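You operate a simulated robot arm through the tools that you are given. There is no shell and no other tool.

The job below is to be done with a simulated two-armed robot. You get a single attempt, and the scene is never put back.

TASK
Take the bead die off the beading machine and close the machine up.
Fine: die in the parts tray, wheel back to 240 mm, guard up, power left off. Set down upright: forming die.

Only the result counts: the job must be done as asked and must still hold three seconds after the hand-in. Knocking over, shifting, dropping, spilling or breaking anything else fails it.

THE ROBOT
Two 7-joint arms with two-finger parallel grippers on one trunk, on a base that drives. Base frame: it is fixed to the floor where the robot stands at the start and does not move with it; the origin is under the middle of the robot, x ahead of it, y to its left, z up. Units: cm, rad, N and s.
The left shoulder is at the start at [2, 13.8, 150.6], the right one opposite. With the tool pointing down near the work surface each hand reaches from about 10 to 46 cm from the robot's upright axis, wherever it stands, measured 20 degrees to its own side. Places, roughly: beading machine [-50, -250, 100]; forming die [-25, -275, 100]; lock of the beading machine [-50, -250, 100]; parts tray [-125, -225, 75]; power key of the beading machine [-30, -230, 90]; stud of the beading machine [-50, -250, 90]; tray [-130, -210, 90]. Payload 1.57 kg a hand.
The tool frame of a hand sits at the grasp point between the pads (the TCP): z along the fingers, y along the line on which they close. The tips reach 3 cm beyond it. The gripper opens to 8 cm. The fingers are 1.7 cm wide and 1.2 cm thick; the gripper's body (4 by 8.2 cm) begins 8 cm behind the TCP.
Orientation is that of the tool frame in the base frame, as [roll, pitch, yaw] about the fixed x, y, z axes, in that order (R = Rz(yaw) Ry(pitch) Rx(roll)). With the fingers straight down and closing along the base's y, the tool's x points along the base's -x, its y along +y and its z along -z.

THE INTERFACE
- The arms move only by the tool play_rows. It takes "left_motion", "right_motion" or both (then of equal length, played together; a hand with none holds still); each is one flat list of numbers, 7 for each row, row after row: the closure, from 0 (fully open) to 1 (shut), then the shift along the tool's x, y, z in units of 40 mm (1.0 is 40 mm), then the turn, a rotation vector about the tool's x, y, z in units of 6 degrees (1.0 is 6 degrees). In form: [claw, dx, dy, dz, wx, wy, wz, claw, dx, dy, dz, wx, wy, wz, ...]. A call has 1 to 20 rows; each row shifts and turns the commanded pose from where the row before left it, along the tool's axes as they then stand. A call with a number of a shift or a turn outside -1 to 1 is refused whole. Each row takes 0.2 s and may step no farther than 5 cm and 0.15 rad from the row before; otherwise, or with a gripper value out of range, the whole call is refused. A pose out of reach is approached as far as the arm can. The call stops where the force on the tool passes 40 N (or 10 N more than at its start, if that is more) or the arm is blocked; 0.2 s more then pass. Each finger travels about 4.5 cm/s and halts on what it meets, pressing with about 43 N; the grip force reading is that of the motor and also rises with nothing between the fingers. The clock runs only during rows and for 0.2 s after the last one: add rows that do not move to give the fingers time. It gives the time, the measured TCP pose, the force on the tool (base axes), the opening and the grip force at its end, in the units of the frame above (readings bear some noise), with the torque about the TCP (base axes, N m) and any sound that the robot's microphone picked up, and new pictures: "views" is both (left out), scene, wrist or none (wrist: the cameras of the hands that moved).
- Cameras (640 x 400 px; columns grow to the right, rows downward): "scene" is now at [18.52, 1.13, 137.86]; the picture's right is [0.09, -1.00, 0.00], its down [-0.71, -0.07, -0.70] and it looks along [0.70, 0.06, -0.72] (base axes); focal length 214 px, centre (320, 200). "left" rides on the left gripper at [7.2, 0.6, -12.2] in its tool frame; the picture's right is [-0.09, 1.00, 0.00], its down [-0.84, -0.08, -0.54] and it looks along [-0.54, -0.05, 0.84] (tool axes); focal length 238 px, centre (320, 200). "right" rides on the right gripper at [7.2, -0.7, -12.2] in its tool frame; the picture's right is [0.09, 1.00, 0.00], its down [-0.84, 0.08, -0.54] and it looks along [-0.54, 0.05, 0.84] (tool axes); focal length 238 px, centre (320, 200). There is no depth. A picture from a camera that has moved, and an enlarged one, comes with that camera's place and axes in the base frame and with its lens. The place of the scene camera against the robot may be out by one fixed shift of up to 1.2 cm in any direction.
- lift_body(by): slides the trunk up (or, below 0, down) by that many cm; the arms and the scene camera ride with it, the base frame stays. It gives what a move gives, with no picture.
- steer(legs): drives the robot by 1 to 6 legs, each [ahead, left, turn to the left] in cm, cm and rad, along the robot's own axes; the way and the turn of a leg run together, so that a leg with both is an arc; at most 150 cm and 3.142 rad a leg. The arms and the cameras ride along, it lands a little off, and it stops where it bumps. It gives what a move gives, and a new picture of the scene camera.
- aim_head(pan, tilt): turns the head with the scene camera to pan (to the left, within 1.047 rad either way) and tilt (down, from -0.506 to 1.204), counted from straight ahead of the robot. It gives what a move gives, and a new picture of the scene camera.
- inspect(camera, box): a new picture of the part [left, top, right, bottom] of that camera's present view, enlarged. The clock stands still meanwhile.
- finish_job(): hands the job in; it is judged then, once.

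Nothing tells you exact positions but the pictures and the camera data. Unless the task says otherwise, let go and move clear before handing in.

The tools are called as a command line: name --argument value ..., lists and objects as JSON in quotes. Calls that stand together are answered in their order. play_rows: Moves the arms, as the interface text tells. Its arguments: {"type":"object","properties":{"left_motion":{"type":"array"},"right_motion":{"type":"array"},"views":{"type":"string","enum":["both","scene","wrist","none"]}},"required":[]} The other tools are called the same way: lift_body (by) slides the trunk up or down; steer (legs) drives the base; aim_head (pan, tilt) turns the head that bears the scene camera; inspect (camera, box) takes an enlarged picture of a part of a camera's view; finish_job () hands the job in.

At the start:

```text
time: 0.0
left_ee_pos: [26.43, 17.19, 114.12]
left_tcp_rot: [3.031, -0.001, -3.138]
left_contact_force: [-0.4, 0.5, 0.6]
left_wrist_torque: [0.0, 0.02, 0.0]
left_opening: 8.02
left_grip_force: 0.0
right_ee_pos: [26.37, -13.09, 115.42]
right_tcp_rot: [3.141, -0.001, 3.142]
right_contact_force: [0.3, 0.5, 0.0]
right_wrist_torque: [0.02, 0.03, 0.0]
right_opening: 8.03
right_grip_force: 0.1
trunk travel left (down, up): [-88.1, 35.9]
robot x, y, heading: [0.36, 0.41, -0.007]
head pan, tilt: [0.091, 0.798]
```

scene: 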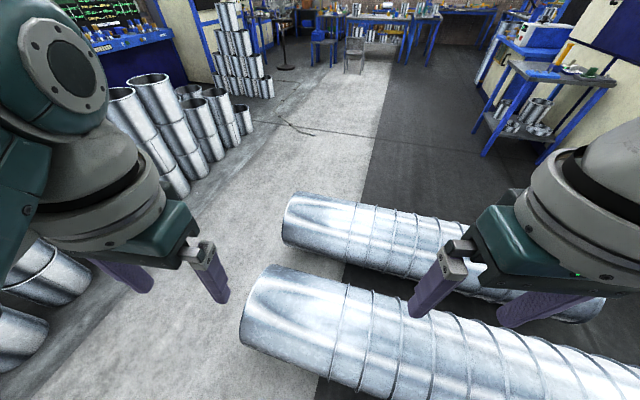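
right: 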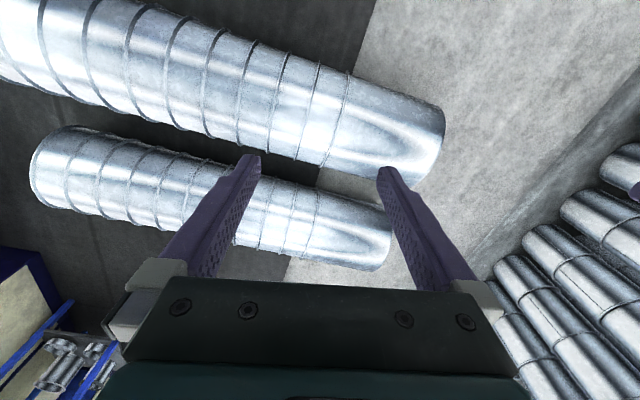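
left: 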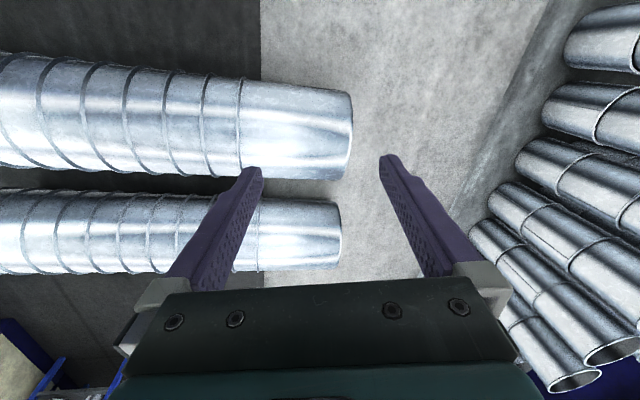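

I see a workshop floor with pipes ahead of the robot, and the machine should be far to my right. I'll look to the right with the head before driving.

aim_head --pan -1.047 --tilt 0.45

```text
time: 1.4
left_ee_pos: [26.46, 17.74, 114.05]
left_tcp_rot: [3.019, -0.001, -3.137]
left_contact_force: [0.0, 0.9, 0.2]
left_wrist_torque: [0.01, 0.02, 0.01]
left_opening: 8.01
left_grip_force: 0.0
right_ee_pos: [26.46, -12.99, 115.43]
right_tcp_rot: [-3.141, 0.0, 3.141]
right_contact_force: [-0.4, 0.5, -0.6]
right_wrist_torque: [0.03, 0.04, -0.02]
right_opening: 7.98
right_grip_force: 0.0
trunk travel left (down, up): [-88.1, 35.9]
robot x, y, heading: [-0.01, 0.08, -0.003]
head pan, tilt: [-1.047, 0.45]
camera scene: at [15.09, -7.56, 140.89], right [-0.87, -0.5, 0.0], down [-0.22, 0.38, -0.9], along [0.45, -0.78, -0.44], focal length 214 px, centre (320, 200)
```

scene: 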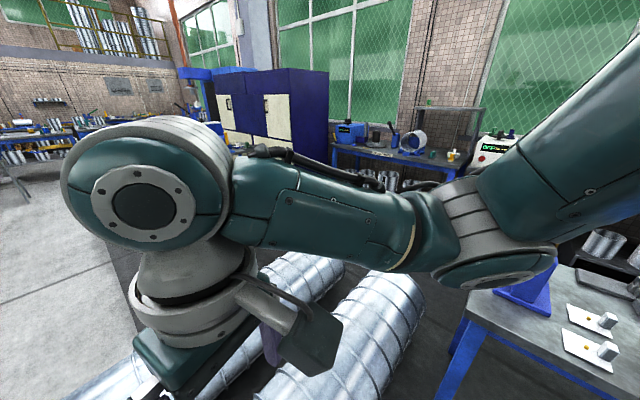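

A table stands to the right with parts on it, but the arm hides most of the view. I'll turn the robot in place to the right, to see it head on.

steer --legs '[[0, 0, -1.2]]'

aim_head --pan -0.45 --tilt 0.5

```text
time: 4.7
left_ee_pos: [26.2, -18.1, 114.08]
left_tcp_rot: [3.019, 0.001, 1.952]
left_contact_force: [-0.6, 0.6, -0.5]
left_wrist_torque: [0.0, 0.0, 0.0]
left_opening: 7.99
left_grip_force: 0.0
right_ee_pos: [-2.47, -29.45, 115.38]
right_tcp_rot: [3.141, -0.001, 1.948]
right_contact_force: [-0.4, 0.0, -0.1]
right_wrist_torque: [0.01, -0.03, 0.01]
right_opening: 8.01
right_grip_force: 0.1
trunk travel left (down, up): [-88.1, 35.9]
robot x, y, heading: [-0.11, 0.15, -1.192]
head pan, tilt: [-1.047, 0.45]
camera scene: at [-1.53, -16.09, 140.89], right [-0.78, 0.62, 0.0], down [0.27, 0.34, -0.9], along [-0.56, -0.71, -0.44], focal length 214 px, centre (320, 200)
```

scene: 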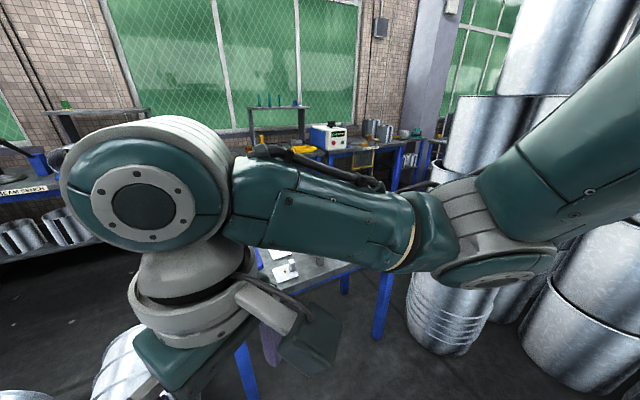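

```text
time: 5.7
left_ee_pos: [26.28, -17.97, 114.04]
left_tcp_rot: [3.012, -0.001, 1.952]
left_contact_force: [0.6, -1.0, 0.0]
left_wrist_torque: [-0.03, 0.0, 0.02]
left_opening: 7.97
left_grip_force: 0.0
right_ee_pos: [-2.55, -29.4, 115.36]
right_tcp_rot: [-3.141, -0.001, 1.948]
right_contact_force: [0.9, 0.4, 0.1]
right_wrist_torque: [-0.03, 0.03, 0.0]
right_opening: 8.0
right_grip_force: 0.1
trunk travel left (down, up): [-88.1, 35.9]
robot x, y, heading: [0.41, -0.3, -1.199]
head pan, tilt: [-0.45, 0.499]
camera scene: at [3.51, -17.96, 140.45], right [-1.0, 0.07, 0.0], down [0.04, 0.48, -0.88], along [-0.06, -0.88, -0.48], focal length 214 px, centre (320, 200)
```

scene: 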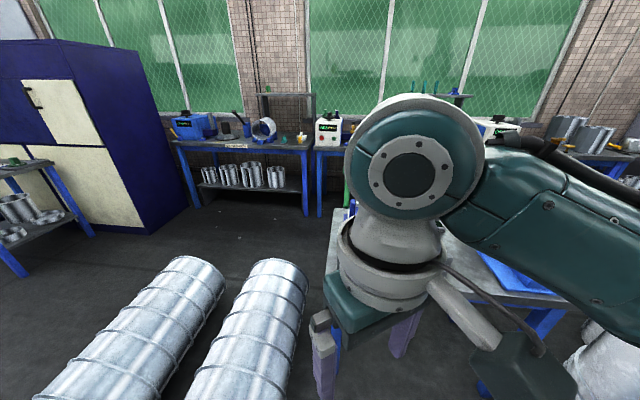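

The bench seems to be just behind my right arm. I'll turn on to face the place given for the machine and look straight ahead.

steer --legs '[[0, 0, -0.6]]'

aim_head --pan 0 --tilt 0.4

```text
time: 7.8
left_ee_pos: [11.33, -29.77, 114.06]
left_tcp_rot: [3.012, 0.001, 1.345]
left_contact_force: [0.5, -0.2, -0.7]
left_wrist_torque: [-0.03, 0.03, 0.0]
left_opening: 7.96
left_grip_force: 0.0
right_ee_pos: [-18.88, -22.76, 115.49]
right_tcp_rot: [-3.139, 0.0, 1.341]
right_contact_force: [-0.2, 0.4, 0.7]
right_wrist_torque: [-0.02, 0.01, -0.02]
right_opening: 7.98
right_grip_force: 0.0
trunk travel left (down, up): [-88.1, 35.9]
robot x, y, heading: [-0.26, 0.14, -1.803]
head pan, tilt: [-0.45, 0.499]
camera scene: at [-7.5, -16.39, 140.45], right [-0.78, 0.63, 0.0], down [0.3, 0.37, -0.88], along [-0.55, -0.68, -0.48], focal length 214 px, centre (320, 200)
```

scene: 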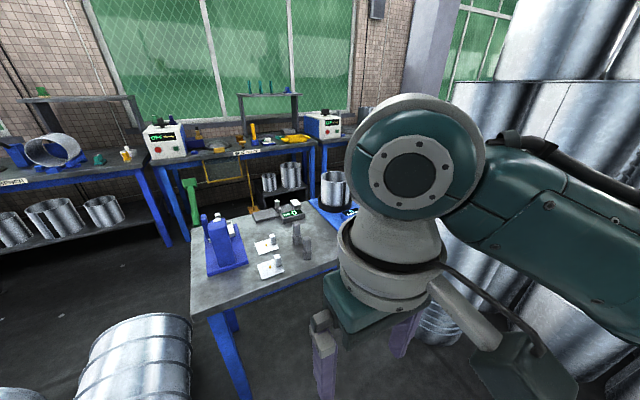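

```text
time: 8.7
left_ee_pos: [11.4, -29.8, 114.07]
left_tcp_rot: [3.011, -0.001, 1.347]
left_contact_force: [0.2, 0.6, -0.5]
left_wrist_torque: [0.0, -0.01, 0.06]
left_opening: 8.0
left_grip_force: 0.1
right_ee_pos: [-18.77, -22.74, 115.36]
right_tcp_rot: [3.14, 0.0, 1.34]
right_contact_force: [-0.5, -0.6, 0.8]
right_wrist_torque: [0.0, -0.02, -0.02]
right_opening: 8.01
right_grip_force: 0.0
trunk travel left (down, up): [-88.1, 35.9]
robot x, y, heading: [-0.22, 0.06, -1.798]
head pan, tilt: [0.0, 0.4]
camera scene: at [-3.9, -18.34, 141.36], right [-0.97, 0.23, 0.0], down [0.09, 0.38, -0.92], along [-0.21, -0.9, -0.39], focal length 214 px, centre (320, 200)
```

scene: 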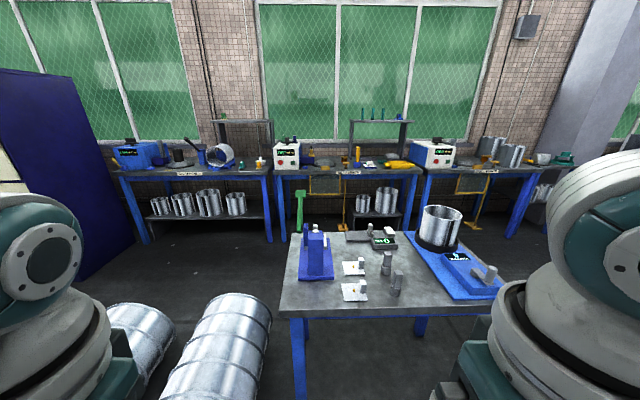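

The near bench carries several fixtures, and three benches stand by the windows with machines and labels. I'll enlarge parts of the picture to read the labels.

inspect --camera "scene" --box '[270, 120, 430, 220]'

inspect --camera "scene" --box '[280, 200, 520, 350]'

inspect --camera "scene" --box '[400, 110, 600, 235]'

inspect --camera "scene" --box '[100, 110, 280, 222]'

```text
4.00 times, centred on (350, 170) of scene
camera zoom: at [-3.9, -18.34, 141.36], right [-0.97, 0.23, 0.0], down [0.09, 0.38, -0.92], along [-0.21, -0.9, -0.39], focal length 858 px, centre (200, 320)
```

zoom: 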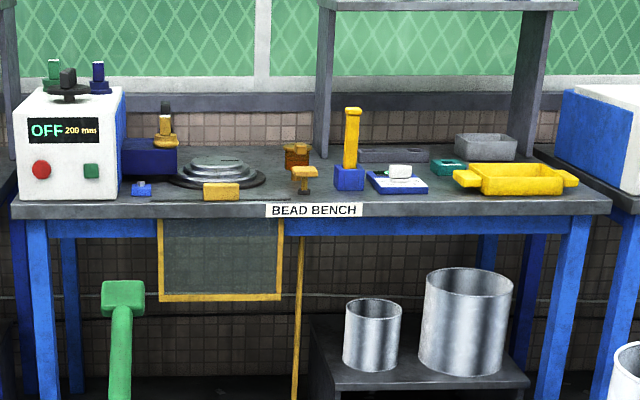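

```text
2.67 times, centred on (400, 275) of scene
camera zoom: at [-3.9, -18.34, 141.36], right [-0.97, 0.23, 0.0], down [0.09, 0.38, -0.92], along [-0.21, -0.9, -0.39], focal length 572 px, centre (107, 0)
```

zoom: 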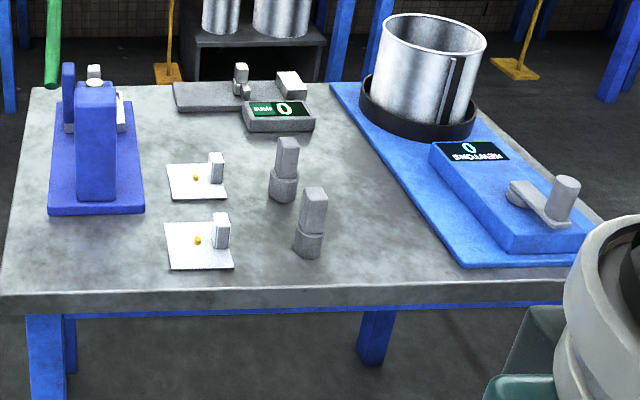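

```text
3.20 times, centred on (500, 172) of scene
camera zoom: at [-3.9, -18.34, 141.36], right [-0.97, 0.23, 0.0], down [0.09, 0.38, -0.92], along [-0.21, -0.9, -0.39], focal length 686 px, centre (-256, 288)
```

zoom: 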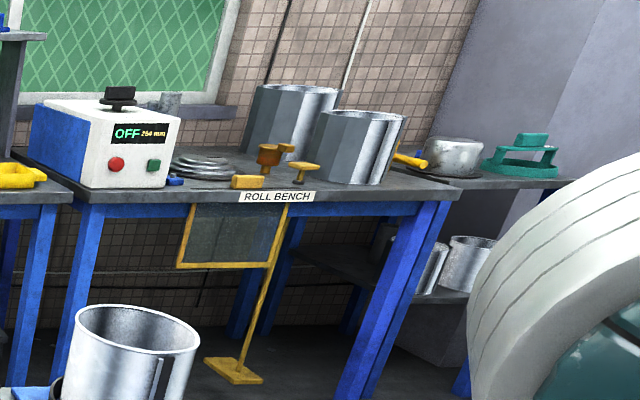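

```text
3.56 times, centred on (190, 166) of scene
camera zoom: at [-3.9, -18.34, 141.36], right [-0.97, 0.23, 0.0], down [0.09, 0.38, -0.92], along [-0.21, -0.9, -0.39], focal length 763 px, centre (782, 321)
```

zoom: 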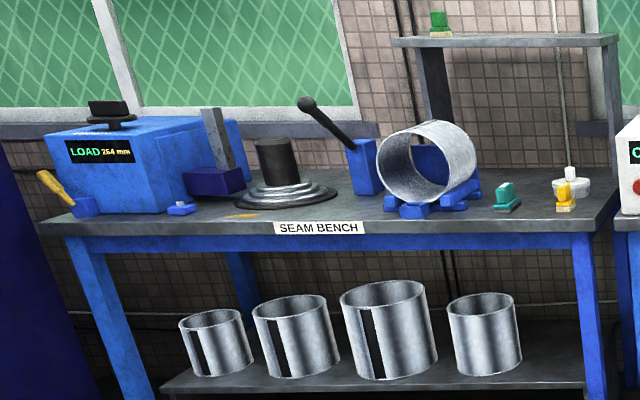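

The middle bench is the BEAD BENCH: a white machine (OFF, 200 mm) with its wheel on top, the yellow guard hanging down in front, and trays at right. A work table and pipes lie between me and it, so I look for a way round on the right.

steer --legs '[[0, 0, -0.7]]'

aim_head --pan 0 --tilt 0.6

```text
time: 11.0
left_ee_pos: [-10.68, -30.01, 114.09]
left_tcp_rot: [3.012, 0.001, 0.64]
left_contact_force: [-0.4, 0.5, 0.1]
left_wrist_torque: [0.01, 0.02, -0.02]
left_opening: 8.01
left_grip_force: 0.0
right_ee_pos: [-29.16, -5.07, 115.44]
right_tcp_rot: [-3.138, -0.002, 0.637]
right_contact_force: [0.4, -0.3, 0.1]
right_wrist_torque: [-0.04, -0.01, 0.02]
right_opening: 7.99
right_grip_force: 0.1
trunk travel left (down, up): [-88.1, 35.9]
robot x, y, heading: [0.04, -0.07, -2.502]
head pan, tilt: [0.0, 0.4]
camera scene: at [-14.98, -11.04, 141.36], right [-0.59, 0.8, 0.0], down [0.31, 0.23, -0.92], along [-0.74, -0.55, -0.39], focal length 214 px, centre (320, 200)
```

scene: 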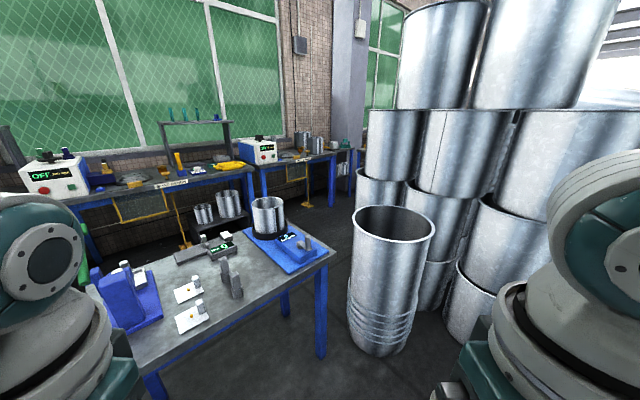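

```text
time: 11.7
left_ee_pos: [-10.63, -30.2, 114.0]
left_tcp_rot: [3.011, -0.001, 0.64]
left_contact_force: [0.1, -0.3, 0.3]
left_wrist_torque: [-0.02, -0.01, 0.0]
left_opening: 7.99
left_grip_force: 0.1
right_ee_pos: [-29.06, -5.22, 115.41]
right_tcp_rot: [-3.141, 0.001, 0.636]
right_contact_force: [0.1, 0.2, 0.6]
right_wrist_torque: [0.01, 0.0, 0.02]
right_opening: 8.02
right_grip_force: 0.0
trunk travel left (down, up): [-88.1, 35.9]
robot x, y, heading: [-0.11, 0.14, -2.504]
head pan, tilt: [0.0, 0.6]
camera scene: at [-14.64, -10.79, 139.54], right [-0.59, 0.8, 0.0], down [0.45, 0.34, -0.83], along [-0.66, -0.49, -0.56], focal length 214 px, centre (320, 200)
```

scene: 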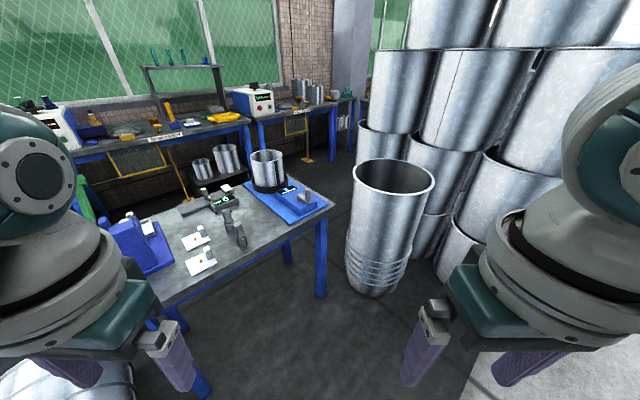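

The direct gaps on either side of the near table look narrow: a standing pipe on its right, a lying one on its left. I'll survey further round, and then measure the left gap.

steer --legs '[[0, 0, -0.8]]'

steer --legs '[[0, 0, -1.3]]'

steer --legs '[[0, 0, -1.2]]'

steer --legs '[[0, 0, -1.2]]'

steer --legs '[[0, 0, -0.6]]'

```text
time: 14.3
left_ee_pos: [-29.37, -12.51, 114.01]
left_tcp_rot: [3.01, 0.001, -0.185]
left_contact_force: [-0.2, -1.1, -0.3]
left_wrist_torque: [-0.02, 0.02, 0.02]
left_opening: 8.01
left_grip_force: 0.1
right_ee_pos: [-23.39, 18.01, 115.4]
right_tcp_rot: [-3.141, 0.0, -0.193]
right_contact_force: [0.5, -0.8, 0.8]
right_wrist_torque: [0.02, 0.0, 0.01]
right_opening: 7.99
right_grip_force: 0.0
trunk travel left (down, up): [-88.1, 35.9]
robot x, y, heading: [-0.13, -0.13, 2.95]
head pan, tilt: [0.0, 0.6]
camera scene: at [-17.98, 3.99, 139.54], right [0.19, 0.98, 0.0], down [0.55, -0.11, -0.83], along [-0.81, 0.16, -0.56], focal length 214 px, centre (320, 200)
```

scene: 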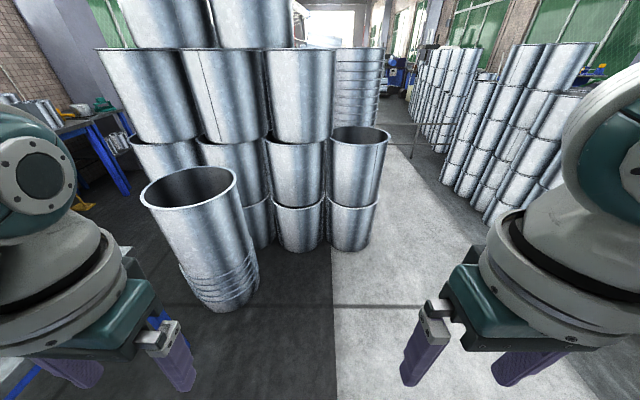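

```text
time: 17.9
left_ee_pos: [-20.0, 24.92, 114.06]
left_tcp_rot: [3.012, 0.001, -1.486]
left_contact_force: [-0.8, -0.1, -0.1]
left_wrist_torque: [-0.01, 0.03, 0.0]
left_opening: 7.99
left_grip_force: 0.1
right_ee_pos: [10.94, 27.29, 115.36]
right_tcp_rot: [-3.14, 0.0, -1.491]
right_contact_force: [0.1, 0.6, -0.1]
right_wrist_torque: [-0.02, -0.02, 0.01]
right_opening: 8.0
right_grip_force: 0.1
trunk travel left (down, up): [-88.1, 35.9]
robot x, y, heading: [0.18, -0.2, 1.653]
head pan, tilt: [0.0, 0.6]
camera scene: at [-1.01, 19.16, 139.54], right [1.0, 0.08, 0.0], down [0.05, -0.56, -0.83], along [-0.07, 0.82, -0.56], focal length 214 px, centre (320, 200)
```

scene: 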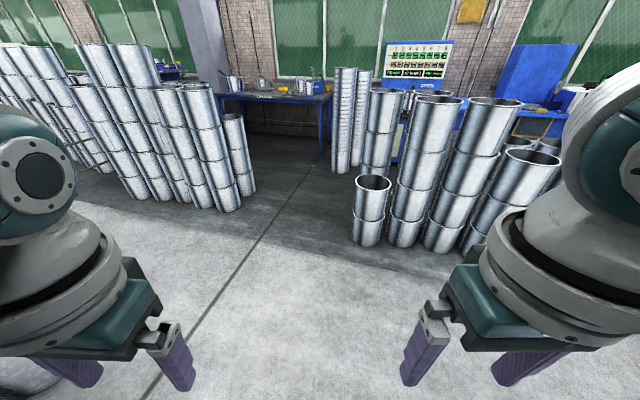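

```text
time: 21.3
left_ee_pos: [16.28, 27.73, 114.09]
left_tcp_rot: [3.01, 0.003, -2.69]
left_contact_force: [-0.2, -1.1, -0.4]
left_wrist_torque: [-0.02, 0.03, 0.0]
left_opening: 7.99
left_grip_force: 0.1
right_ee_pos: [29.46, -0.43, 115.34]
right_tcp_rot: [-3.14, -0.002, -2.696]
right_contact_force: [0.3, 0.5, -1.1]
right_wrist_torque: [-0.03, 0.0, 0.03]
right_opening: 8.01
right_grip_force: 0.1
trunk travel left (down, up): [-88.1, 35.9]
robot x, y, heading: [0.25, -0.07, 0.442]
head pan, tilt: [0.0, 0.6]
camera scene: at [17.47, 8.55, 139.54], right [0.43, -0.9, 0.0], down [-0.51, -0.24, -0.83], along [0.74, 0.36, -0.56], focal length 214 px, centre (320, 200)
```

scene: 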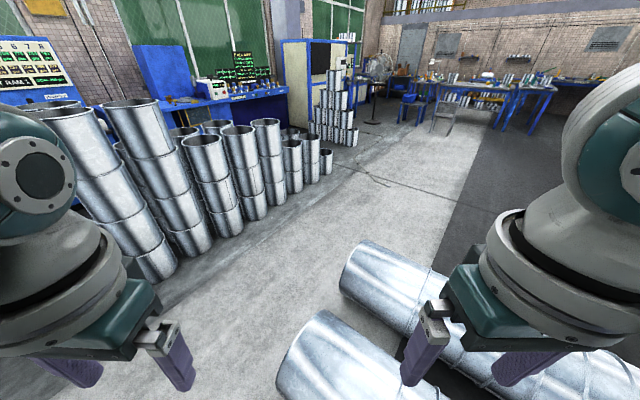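

```text
time: 24.7
left_ee_pos: [31.61, -4.91, 114.07]
left_tcp_rot: [3.01, 0.0, 2.399]
left_contact_force: [-0.2, 0.3, -0.7]
left_wrist_torque: [-0.01, 0.04, -0.01]
left_opening: 8.01
left_grip_force: 0.0
right_ee_pos: [10.36, -27.58, 115.42]
right_tcp_rot: [-3.139, 0.001, 2.393]
right_contact_force: [0.9, -0.1, 0.3]
right_wrist_torque: [-0.01, 0.02, 0.0]
right_opening: 8.01
right_grip_force: 0.1
trunk travel left (down, up): [-88.1, 35.9]
robot x, y, heading: [0.16, -0.13, -0.745]
head pan, tilt: [0.0, 0.6]
camera scene: at [14.29, -12.41, 139.54], right [-0.68, -0.73, 0.0], down [-0.41, 0.38, -0.83], along [0.6, -0.56, -0.56], focal length 214 px, centre (320, 200)
```

scene: 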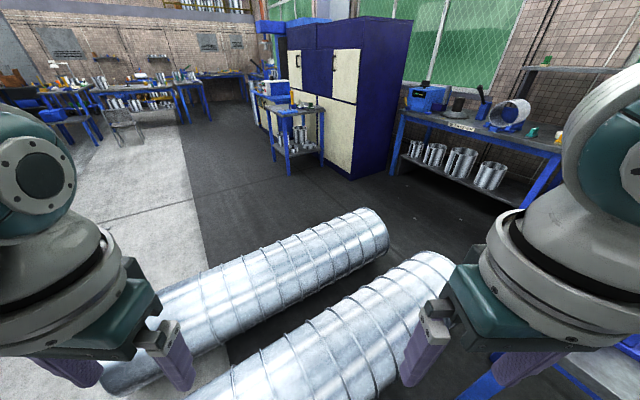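

```text
time: 26.7
left_ee_pos: [23.25, -22.04, 114.09]
left_tcp_rot: [3.011, 0.003, 1.796]
left_contact_force: [-0.3, -1.2, -0.3]
left_wrist_torque: [0.01, 0.0, 0.0]
left_opening: 8.01
left_grip_force: 0.2
right_ee_pos: [-7.14, -28.67, 115.42]
right_tcp_rot: [-3.14, -0.001, 1.79]
right_contact_force: [0.2, -0.9, 1.0]
right_wrist_torque: [0.03, 0.0, 0.0]
right_opening: 8.03
right_grip_force: 0.1
trunk travel left (down, up): [-88.1, 35.9]
robot x, y, heading: [-0.04, 0.01, -1.348]
head pan, tilt: [0.0, 0.6]
camera scene: at [4.6, -17.97, 139.54], right [-0.98, -0.22, 0.0], down [-0.12, 0.55, -0.83], along [0.18, -0.81, -0.56], focal length 214 px, centre (320, 200)
```

scene: 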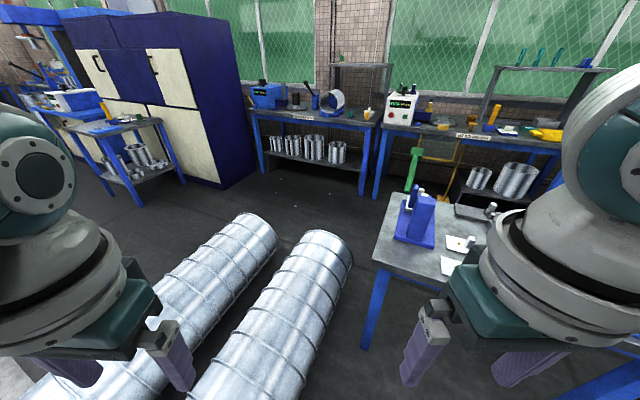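

The way round on the left is open: back past the near ends of the lying pipes, along the dark floor by the cabinet, and into the aisle before the bead bench. I'll drive there in stages, checking the pictures.

steer --legs '[[0, 0, 2.92], [97, 0, 0], [0, 0, -1.57]]'

```text
time: 42.6
left_ee_pos: [20.93, 118.13, 114.05]
left_tcp_rot: [3.011, 0.002, -3.078]
left_contact_force: [-0.2, -0.6, -0.3]
left_wrist_torque: [0.0, -0.01, 0.02]
left_opening: 8.0
left_grip_force: 0.0
right_ee_pos: [22.63, 87.03, 115.34]
right_tcp_rot: [-3.14, 0.0, -3.084]
right_contact_force: [0.1, -0.4, -0.5]
right_wrist_torque: [0.02, 0.0, 0.01]
right_opening: 8.0
right_grip_force: 0.0
trunk travel left (down, up): [-88.1, 35.9]
robot x, y, heading: [-4.55, 98.45, 0.058]
head pan, tilt: [0.0, 0.6]
camera scene: at [14.76, 100.14, 139.54], right [0.06, -1.0, 0.0], down [-0.56, -0.03, -0.83], along [0.82, 0.05, -0.56], focal length 214 px, centre (320, 200)
```

scene: 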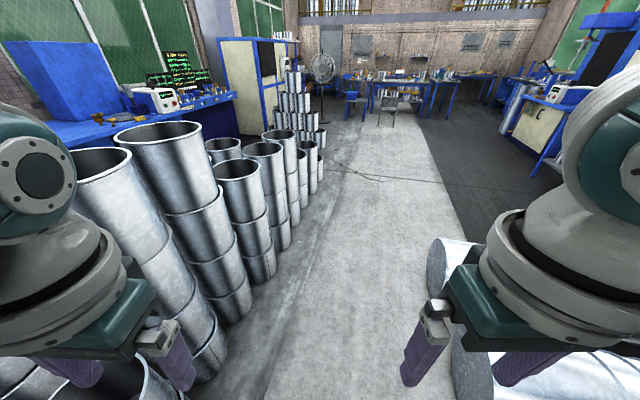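

The corridor between the barrels and the pipe ends is clear, about 100 cm wide. I drive through it and turn to face along the dark floor.

steer --legs '[[65, 0, 0], [118, -28, 0], [0, 0, -1.63]]'

```text
time: 56.1
left_ee_pos: [202.62, 54.57, 114.17]
left_tcp_rot: [3.011, 0.002, 1.587]
left_contact_force: [0.7, -0.3, 0.2]
left_wrist_torque: [0.01, -0.01, 0.01]
left_opening: 8.01
left_grip_force: 0.0
right_ee_pos: [171.4, 54.57, 115.29]
right_tcp_rot: [-3.139, -0.002, 1.581]
right_contact_force: [0.2, 0.6, 0.5]
right_wrist_torque: [-0.02, 0.0, -0.01]
right_opening: 7.97
right_grip_force: 0.1
trunk travel left (down, up): [-88.1, 35.9]
robot x, y, heading: [184.07, 80.73, -1.566]
head pan, tilt: [0.0, 0.6]
camera scene: at [184.99, 62.56, 139.54], right [-1.0, -0.01, 0.0], down [0.0, 0.56, -0.83], along [0.01, -0.83, -0.56], focal length 214 px, centre (320, 200)
```

scene: 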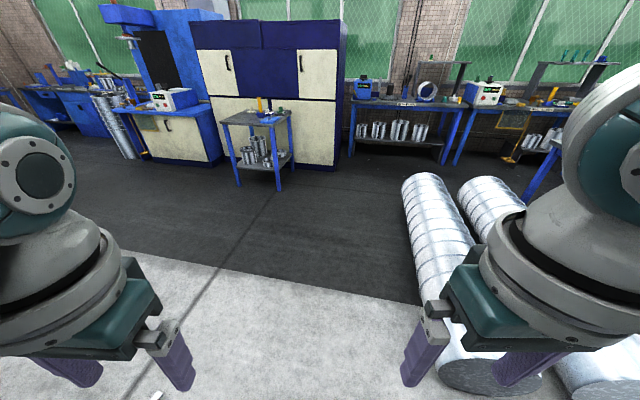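

The dark floor past the pipes is free. I drive along it, staying clear of the cart and cabinet, then sideways into the aisle facing the benches.

steer --legs '[[120, -10, 0], [121, -24, 0], [30, -25, 0]]'

aim_head --pan -0.7 --tilt 0.7

```text
time: 70.2
left_ee_pos: [138.26, -217.99, 114.11]
left_tcp_rot: [3.009, 0.002, 1.545]
left_contact_force: [-0.6, 0.0, 0.4]
left_wrist_torque: [0.02, 0.0, 0.0]
left_opening: 7.99
left_grip_force: 0.0
right_ee_pos: [107.27, -216.78, 115.36]
right_tcp_rot: [-3.139, -0.002, 1.539]
right_contact_force: [0.1, 0.2, -0.2]
right_wrist_torque: [0.0, -0.03, 0.0]
right_opening: 8.0
right_grip_force: 0.0
trunk travel left (down, up): [-88.1, 35.9]
robot x, y, heading: [121.57, -190.7, -1.605]
head pan, tilt: [0.0, 0.6]
camera scene: at [121.12, -209.21, 139.54], right [-1.0, 0.03, 0.0], down [0.02, 0.56, -0.83], along [-0.03, -0.82, -0.56], focal length 214 px, centre (320, 200)
```

scene: 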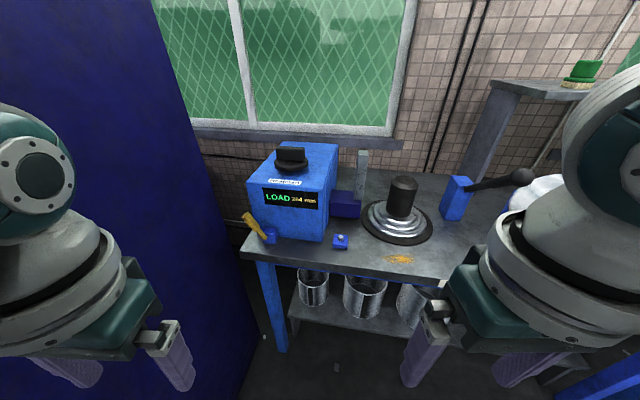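

```text
time: 71.2
left_ee_pos: [138.34, -217.83, 114.06]
left_tcp_rot: [3.008, 0.001, 1.545]
left_contact_force: [0.0, 0.8, -0.7]
left_wrist_torque: [-0.01, -0.01, -0.02]
left_opening: 8.0
left_grip_force: 0.1
right_ee_pos: [107.21, -216.75, 115.42]
right_tcp_rot: [-3.14, -0.003, 1.54]
right_contact_force: [0.1, -1.3, -1.1]
right_wrist_torque: [-0.04, -0.01, -0.01]
right_opening: 7.99
right_grip_force: 0.0
trunk travel left (down, up): [-88.1, 35.9]
robot x, y, heading: [121.1, -190.64, -1.603]
head pan, tilt: [-0.7, 0.7]
camera scene: at [115.73, -206.7, 138.68], right [-0.74, 0.67, 0.0], down [0.43, 0.48, -0.77], along [-0.51, -0.57, -0.64], focal length 214 px, centre (320, 200)
```

scene: 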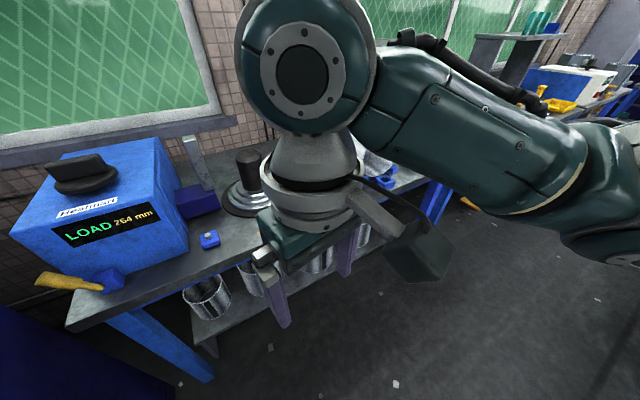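

The seam bench is ahead of me with its top at about z = 84, and the bead bench is further right. I'll sidestep along the aisle, keeping midway between the pipe ends and the benches.

steer --legs '[[7, -61, 0], [-6.5, -50, 0]]'

aim_head --pan -0.3 --tilt 0.6

```text
time: 77.2
left_ee_pos: [29.54, -215.59, 114.04]
left_tcp_rot: [3.007, 0.002, 1.554]
left_contact_force: [0.3, 0.3, -0.7]
left_wrist_torque: [0.0, -0.01, -0.03]
left_opening: 8.01
left_grip_force: 0.1
right_ee_pos: [-1.57, -214.67, 115.27]
right_tcp_rot: [-3.14, -0.002, 1.551]
right_contact_force: [-0.5, 0.6, -0.7]
right_wrist_torque: [0.02, -0.02, 0.01]
right_opening: 8.01
right_grip_force: 0.0
trunk travel left (down, up): [-88.1, 35.9]
robot x, y, heading: [12.25, -188.79, -1.586]
head pan, tilt: [-0.7, 0.7]
camera scene: at [6.8, -204.59, 138.67], right [-0.75, 0.66, 0.0], down [0.43, 0.48, -0.76], along [-0.51, -0.57, -0.64], focal length 214 px, centre (320, 200)
```

scene: 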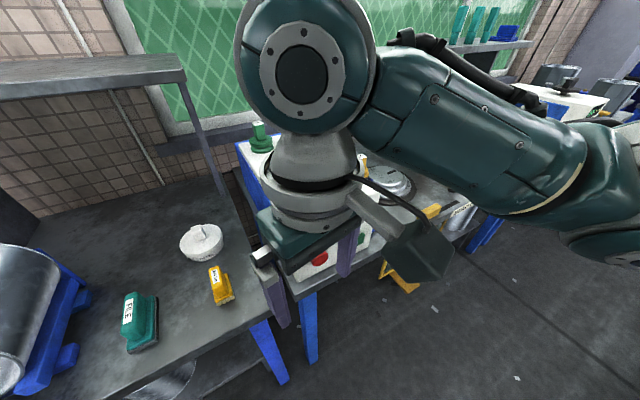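

```text
time: 78.0
left_ee_pos: [29.62, -215.57, 114.02]
left_tcp_rot: [3.008, 0.002, 1.556]
left_contact_force: [-0.7, -0.1, 0.7]
left_wrist_torque: [0.01, 0.03, -0.01]
left_opening: 7.99
left_grip_force: 0.1
right_ee_pos: [-1.69, -214.78, 115.42]
right_tcp_rot: [-3.14, -0.003, 1.551]
right_contact_force: [-0.7, 0.5, 0.2]
right_wrist_torque: [0.04, 0.05, -0.01]
right_opening: 8.01
right_grip_force: 0.1
trunk travel left (down, up): [-88.1, 35.9]
robot x, y, heading: [12.39, -188.55, -1.591]
head pan, tilt: [-0.3, 0.6]
camera scene: at [9.61, -206.59, 139.54], right [-0.95, 0.32, 0.0], down [0.18, 0.54, -0.82], along [-0.26, -0.78, -0.57], focal length 214 px, centre (320, 200)
```

scene: 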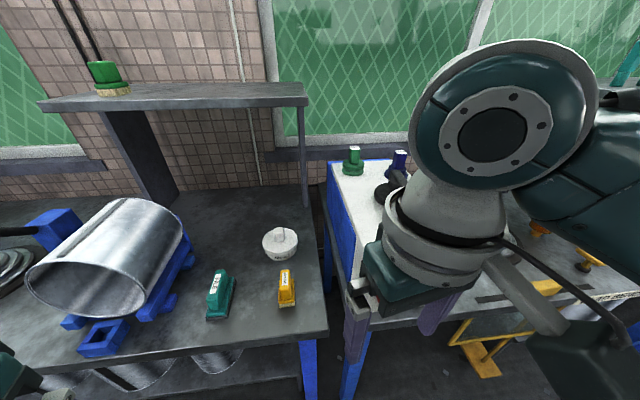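

The bead bench's left end with the white machine is just to my right; the seam bench is ahead. I sidestep further right, stepping back a little as the bench front comes nearer there.

steer --legs '[[-9, -50, 0]]'

aim_head --pan 0 --tilt 0.7

```text
time: 81.0
left_ee_pos: [-19.71, -205.68, 114.19]
left_tcp_rot: [3.01, 0.002, 1.561]
left_contact_force: [0.6, 0.6, -0.3]
left_wrist_torque: [-0.02, 0.01, 0.01]
left_opening: 8.02
left_grip_force: 0.0
right_ee_pos: [-50.8, -205.08, 115.47]
right_tcp_rot: [-3.139, -0.002, 1.555]
right_contact_force: [0.3, 0.0, 0.5]
right_wrist_torque: [-0.01, -0.01, -0.01]
right_opening: 8.0
right_grip_force: 0.0
trunk travel left (down, up): [-88.1, 35.9]
robot x, y, heading: [-37.09, -178.67, -1.585]
head pan, tilt: [-0.3, 0.6]
camera scene: at [-39.68, -196.85, 139.54], right [-0.95, 0.31, 0.0], down [0.18, 0.54, -0.83], along [-0.26, -0.78, -0.56], focal length 214 px, centre (320, 200)
```

scene: 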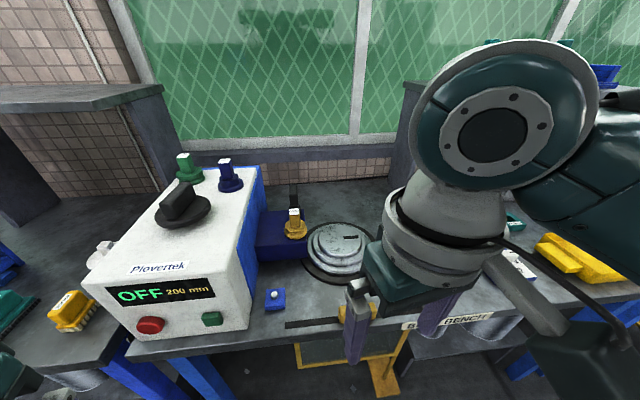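

```text
time: 81.8
left_ee_pos: [-19.76, -205.8, 114.11]
left_tcp_rot: [3.01, 0.001, 1.56]
left_contact_force: [-0.2, -0.3, 0.7]
left_wrist_torque: [0.0, 0.01, -0.02]
left_opening: 7.99
left_grip_force: 0.1
right_ee_pos: [-50.96, -205.05, 115.31]
right_tcp_rot: [-3.141, -0.002, 1.557]
right_contact_force: [0.0, 0.4, 0.8]
right_wrist_torque: [0.0, 0.03, -0.01]
right_opening: 8.0
right_grip_force: 0.0
trunk travel left (down, up): [-88.1, 35.9]
robot x, y, heading: [-36.96, -179.05, -1.592]
head pan, tilt: [0.0, 0.7]
camera scene: at [-37.08, -196.94, 138.68], right [-1.0, 0.02, 0.0], down [0.01, 0.64, -0.77], along [-0.01, -0.77, -0.64], focal length 214 px, centre (320, 200)
```

scene: 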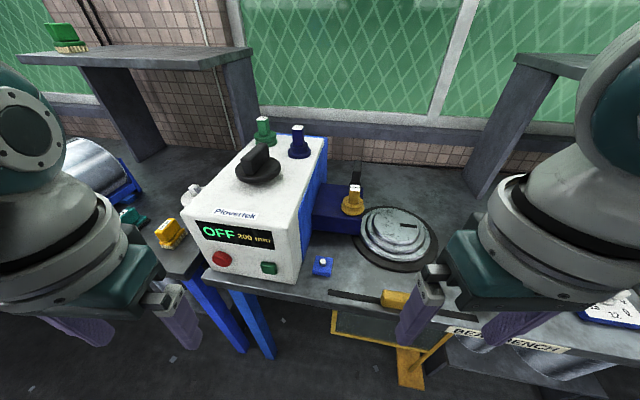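

Now the machine is before me: white box with display, wheel on top, an arm with a yellow knob, and a turntable with stepped rings. I enlarge the details.

inspect --camera "scene" --box '[180, 110, 340, 210]'

inspect --camera "scene" --box '[300, 160, 460, 260]'

inspect --camera "scene" --box '[300, 250, 500, 375]'

inspect --camera "scene" --box '[180, 190, 340, 290]'

inspect --camera "right" --box '[0, 0, 640, 400]'

inspect --camera "left" --box '[0, 0, 640, 400]'

```text
4.00 times, centred on (260, 160) of scene
camera zoom: at [-37.08, -196.94, 138.68], right [-1.0, 0.02, 0.0], down [0.01, 0.64, -0.77], along [-0.01, -0.77, -0.64], focal length 858 px, centre (560, 360)
```

zoom: 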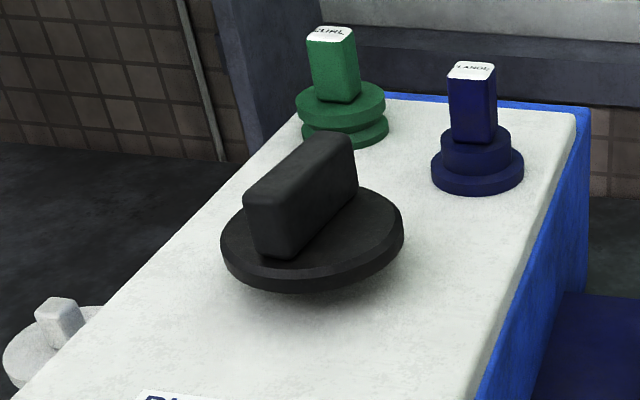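

```text
4.00 times, centred on (380, 210) of scene
camera zoom: at [-37.08, -196.94, 138.68], right [-1.0, 0.02, 0.0], down [0.01, 0.64, -0.77], along [-0.01, -0.77, -0.64], focal length 858 px, centre (80, 160)
```

zoom: 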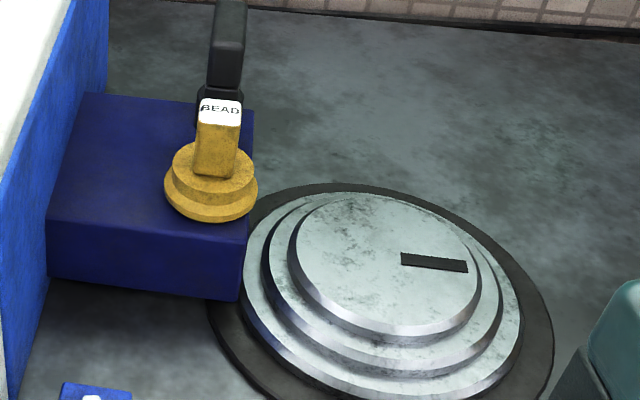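

```text
3.20 times, centred on (400, 312) of scene
camera zoom: at [-37.08, -196.94, 138.68], right [-1.0, 0.02, 0.0], down [0.01, 0.64, -0.77], along [-0.01, -0.77, -0.64], focal length 686 px, centre (64, -160)
```

zoom: 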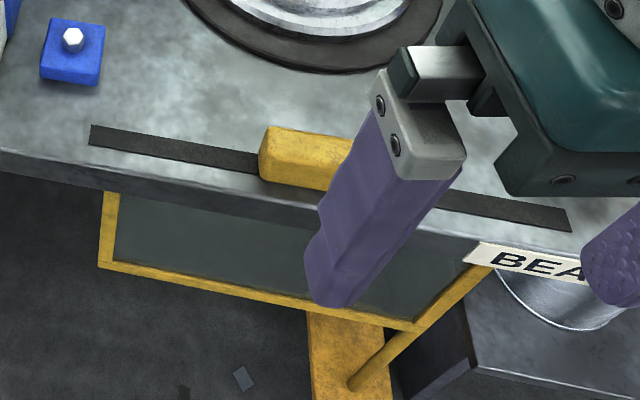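

```text
4.00 times, centred on (260, 240) of scene
camera zoom: at [-37.08, -196.94, 138.68], right [-1.0, 0.02, 0.0], down [0.01, 0.64, -0.77], along [-0.01, -0.77, -0.64], focal length 858 px, centre (560, 40)
```

zoom: 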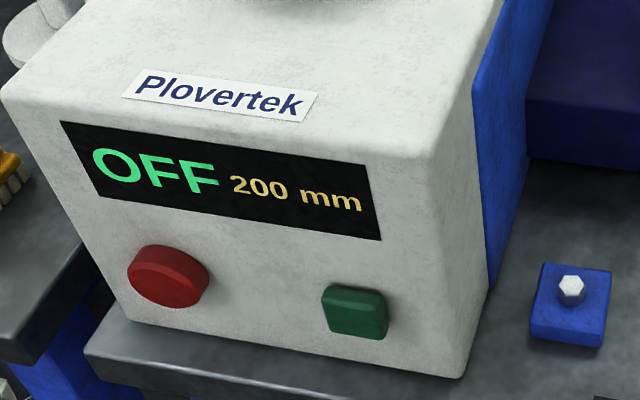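

```text
1.00 times, centred on (320, 200) of right (not enlarged: the box is as wide or as high as the picture)
camera zoom: at [-51.33, -197.77, 127.56], right [1.0, 0.08, 0.0], down [0.06, -0.84, 0.54], along [0.04, -0.54, -0.84], focal length 238 px, centre (320, 200)
```

zoom: 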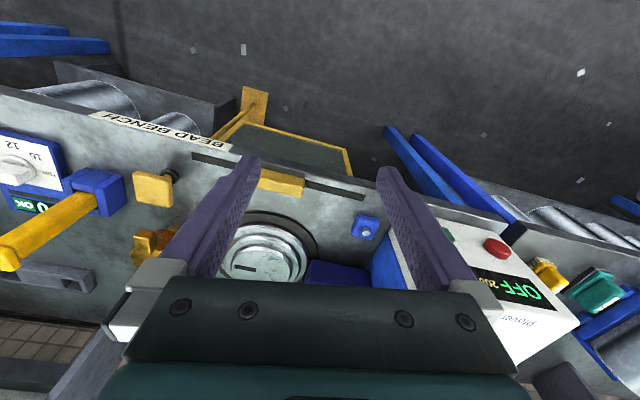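

```text
1.00 times, centred on (320, 200) of left (not enlarged: the box is as wide or as high as the picture)
camera zoom: at [-20.45, -198.51, 126.33], right [0.99, -0.1, 0.13], down [-0.16, -0.83, 0.53], along [0.06, -0.54, -0.84], focal length 238 px, centre (320, 200)
```

zoom: 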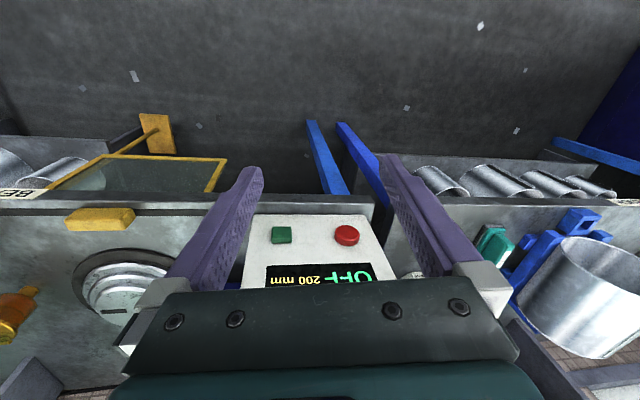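

The BEAD die sits on a blue stud block with a black lever (the lock) behind it. The wheel is on top of the white box, the guard's yellow handle is in a slot by the bench edge, and the bench is skewed to about heading -1.8. I'll raise the trunk a little, square up and move nearer.

lift_body --by 10

steer --legs '[[0, 0, -0.21], [12, 20, 0]]'

```text
time: 83.1
left_ee_pos: [-19.64, -205.69, 124.06]
left_tcp_rot: [3.008, 0.002, 1.561]
left_contact_force: [-0.1, 0.4, 0.1]
left_wrist_torque: [-0.01, -0.01, -0.02]
left_opening: 7.99
left_grip_force: 0.1
right_ee_pos: [-50.81, -204.92, 125.44]
right_tcp_rot: [-3.141, -0.002, 1.556]
right_contact_force: [0.3, 0.5, 0.3]
right_wrist_torque: [0.03, 0.0, 0.0]
right_opening: 8.03
right_grip_force: 0.1
trunk travel left (down, up): [-98.1, 25.9]
robot x, y, heading: [-37.18, -178.78, -1.58]
head pan, tilt: [0.0, 0.7]
```

```text
time: 85.7
left_ee_pos: [-9.13, -224.91, 124.11]
left_tcp_rot: [3.008, 0.001, 1.351]
left_contact_force: [-0.2, 0.0, 0.3]
left_wrist_torque: [-0.01, -0.01, -0.01]
left_opening: 7.99
left_grip_force: 0.1
right_ee_pos: [-39.45, -217.81, 125.35]
right_tcp_rot: [-3.14, -0.002, 1.345]
right_contact_force: [0.6, -0.2, -0.2]
right_wrist_torque: [0.01, -0.03, 0.05]
right_opening: 7.98
right_grip_force: 0.0
trunk travel left (down, up): [-98.1, 25.9]
robot x, y, heading: [-20.7, -194.94, -1.797]
head pan, tilt: [0.0, 0.7]
camera scene: at [-24.27, -212.61, 148.67], right [-0.97, 0.22, 0.0], down [0.14, 0.63, -0.76], along [-0.17, -0.75, -0.64], focal length 214 px, centre (320, 200)
```

scene: 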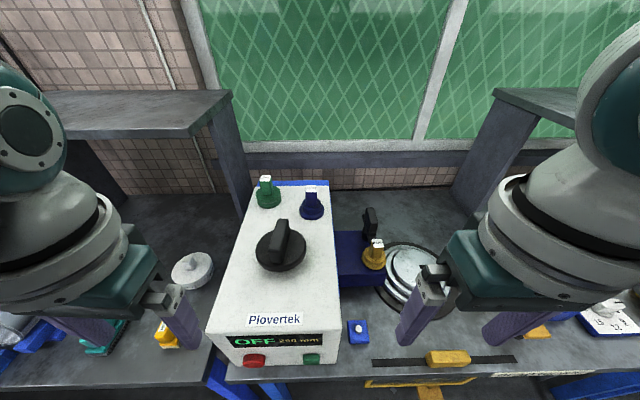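

I'm squared up with the machine now. I enlarge the stud area and the wheel to understand the lock.

inspect --camera "scene" --box '[320, 190, 420, 290]'

inspect --camera "scene" --box '[230, 170, 350, 290]'

inspect --camera "right" --box '[0, 0, 640, 400]'

aim_head --pan -0.6 --tilt 0.6

```text
4.00 times, centred on (370, 240) of scene
camera zoom: at [-24.27, -212.61, 148.67], right [-0.97, 0.22, 0.0], down [0.14, 0.63, -0.76], along [-0.17, -0.75, -0.64], focal length 858 px, centre (120, 40)
```

zoom: 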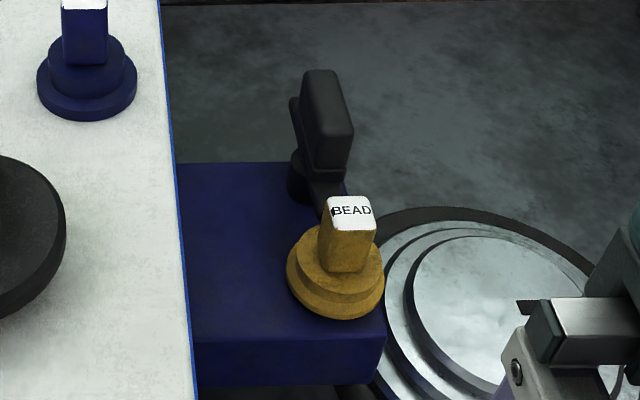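

```text
3.33 times, centred on (290, 230) of scene
camera zoom: at [-24.27, -212.61, 148.67], right [-0.97, 0.22, 0.0], down [0.14, 0.63, -0.76], along [-0.17, -0.75, -0.64], focal length 715 px, centre (420, 100)
```

zoom: 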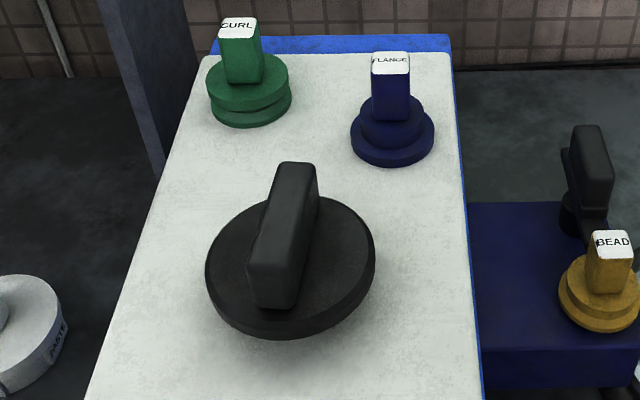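

```text
1.00 times, centred on (320, 200) of right (not enlarged: the box is as wide or as high as the picture)
camera zoom: at [-38.34, -210.54, 137.56], right [0.99, -0.13, 0.0], down [-0.11, -0.83, 0.54], along [-0.07, -0.54, -0.84], focal length 238 px, centre (320, 200)
```

zoom: 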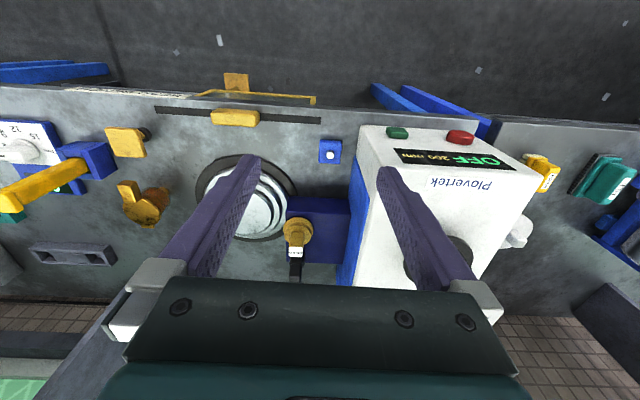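

```text
time: 86.7
left_ee_pos: [-9.0, -224.98, 124.17]
left_tcp_rot: [3.008, 0.003, 1.35]
left_contact_force: [0.2, 0.1, -0.3]
left_wrist_torque: [-0.03, 0.04, 0.0]
left_opening: 8.0
left_grip_force: 0.1
right_ee_pos: [-39.34, -217.72, 125.25]
right_tcp_rot: [-3.14, -0.002, 1.344]
right_contact_force: [-0.1, -0.5, 0.3]
right_wrist_torque: [-0.01, -0.01, 0.03]
right_opening: 8.01
right_grip_force: 0.2
trunk travel left (down, up): [-98.1, 25.9]
robot x, y, heading: [-20.8, -194.88, -1.795]
head pan, tilt: [-0.6, 0.6]
camera scene: at [-28.86, -210.33, 149.54], right [-0.68, 0.73, 0.0], down [0.42, 0.38, -0.82], along [-0.61, -0.56, -0.57], focal length 214 px, centre (320, 200)
```

scene: 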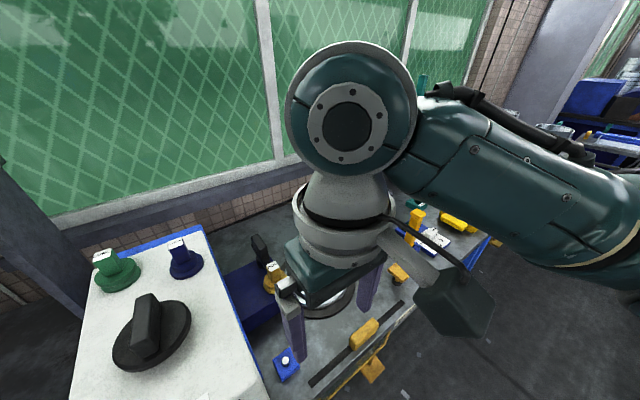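

The lock appears to be a black latch with an upright grip behind the die. I zoom in with the right wrist camera for a closer look.

inspect --camera "right" --box '[255, 190, 345, 290]'

inspect --camera "scene" --box '[215, 220, 315, 310]'

```text
4.00 times, centred on (300, 240) of right
camera zoom: at [-38.34, -210.54, 137.56], right [0.99, -0.13, 0.0], down [-0.11, -0.83, 0.54], along [-0.07, -0.54, -0.84], focal length 953 px, centre (400, 40)
```

zoom: 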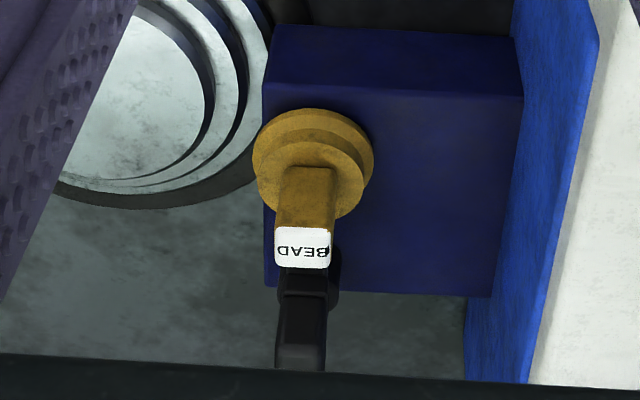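

```text
4.44 times, centred on (265, 265) of scene
camera zoom: at [-28.86, -210.33, 149.54], right [-0.68, 0.73, 0.0], down [0.42, 0.38, -0.82], along [-0.61, -0.56, -0.57], focal length 953 px, centre (564, -89)
```

zoom: 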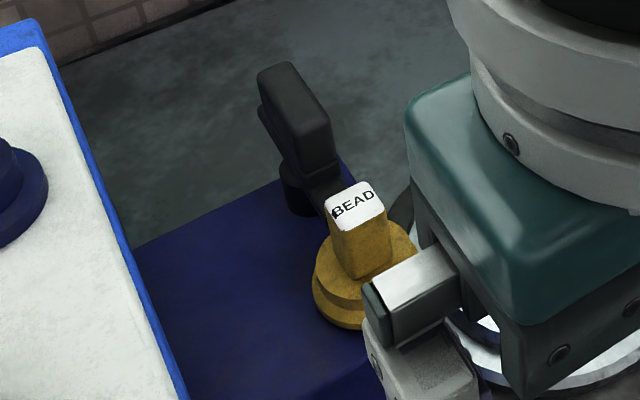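

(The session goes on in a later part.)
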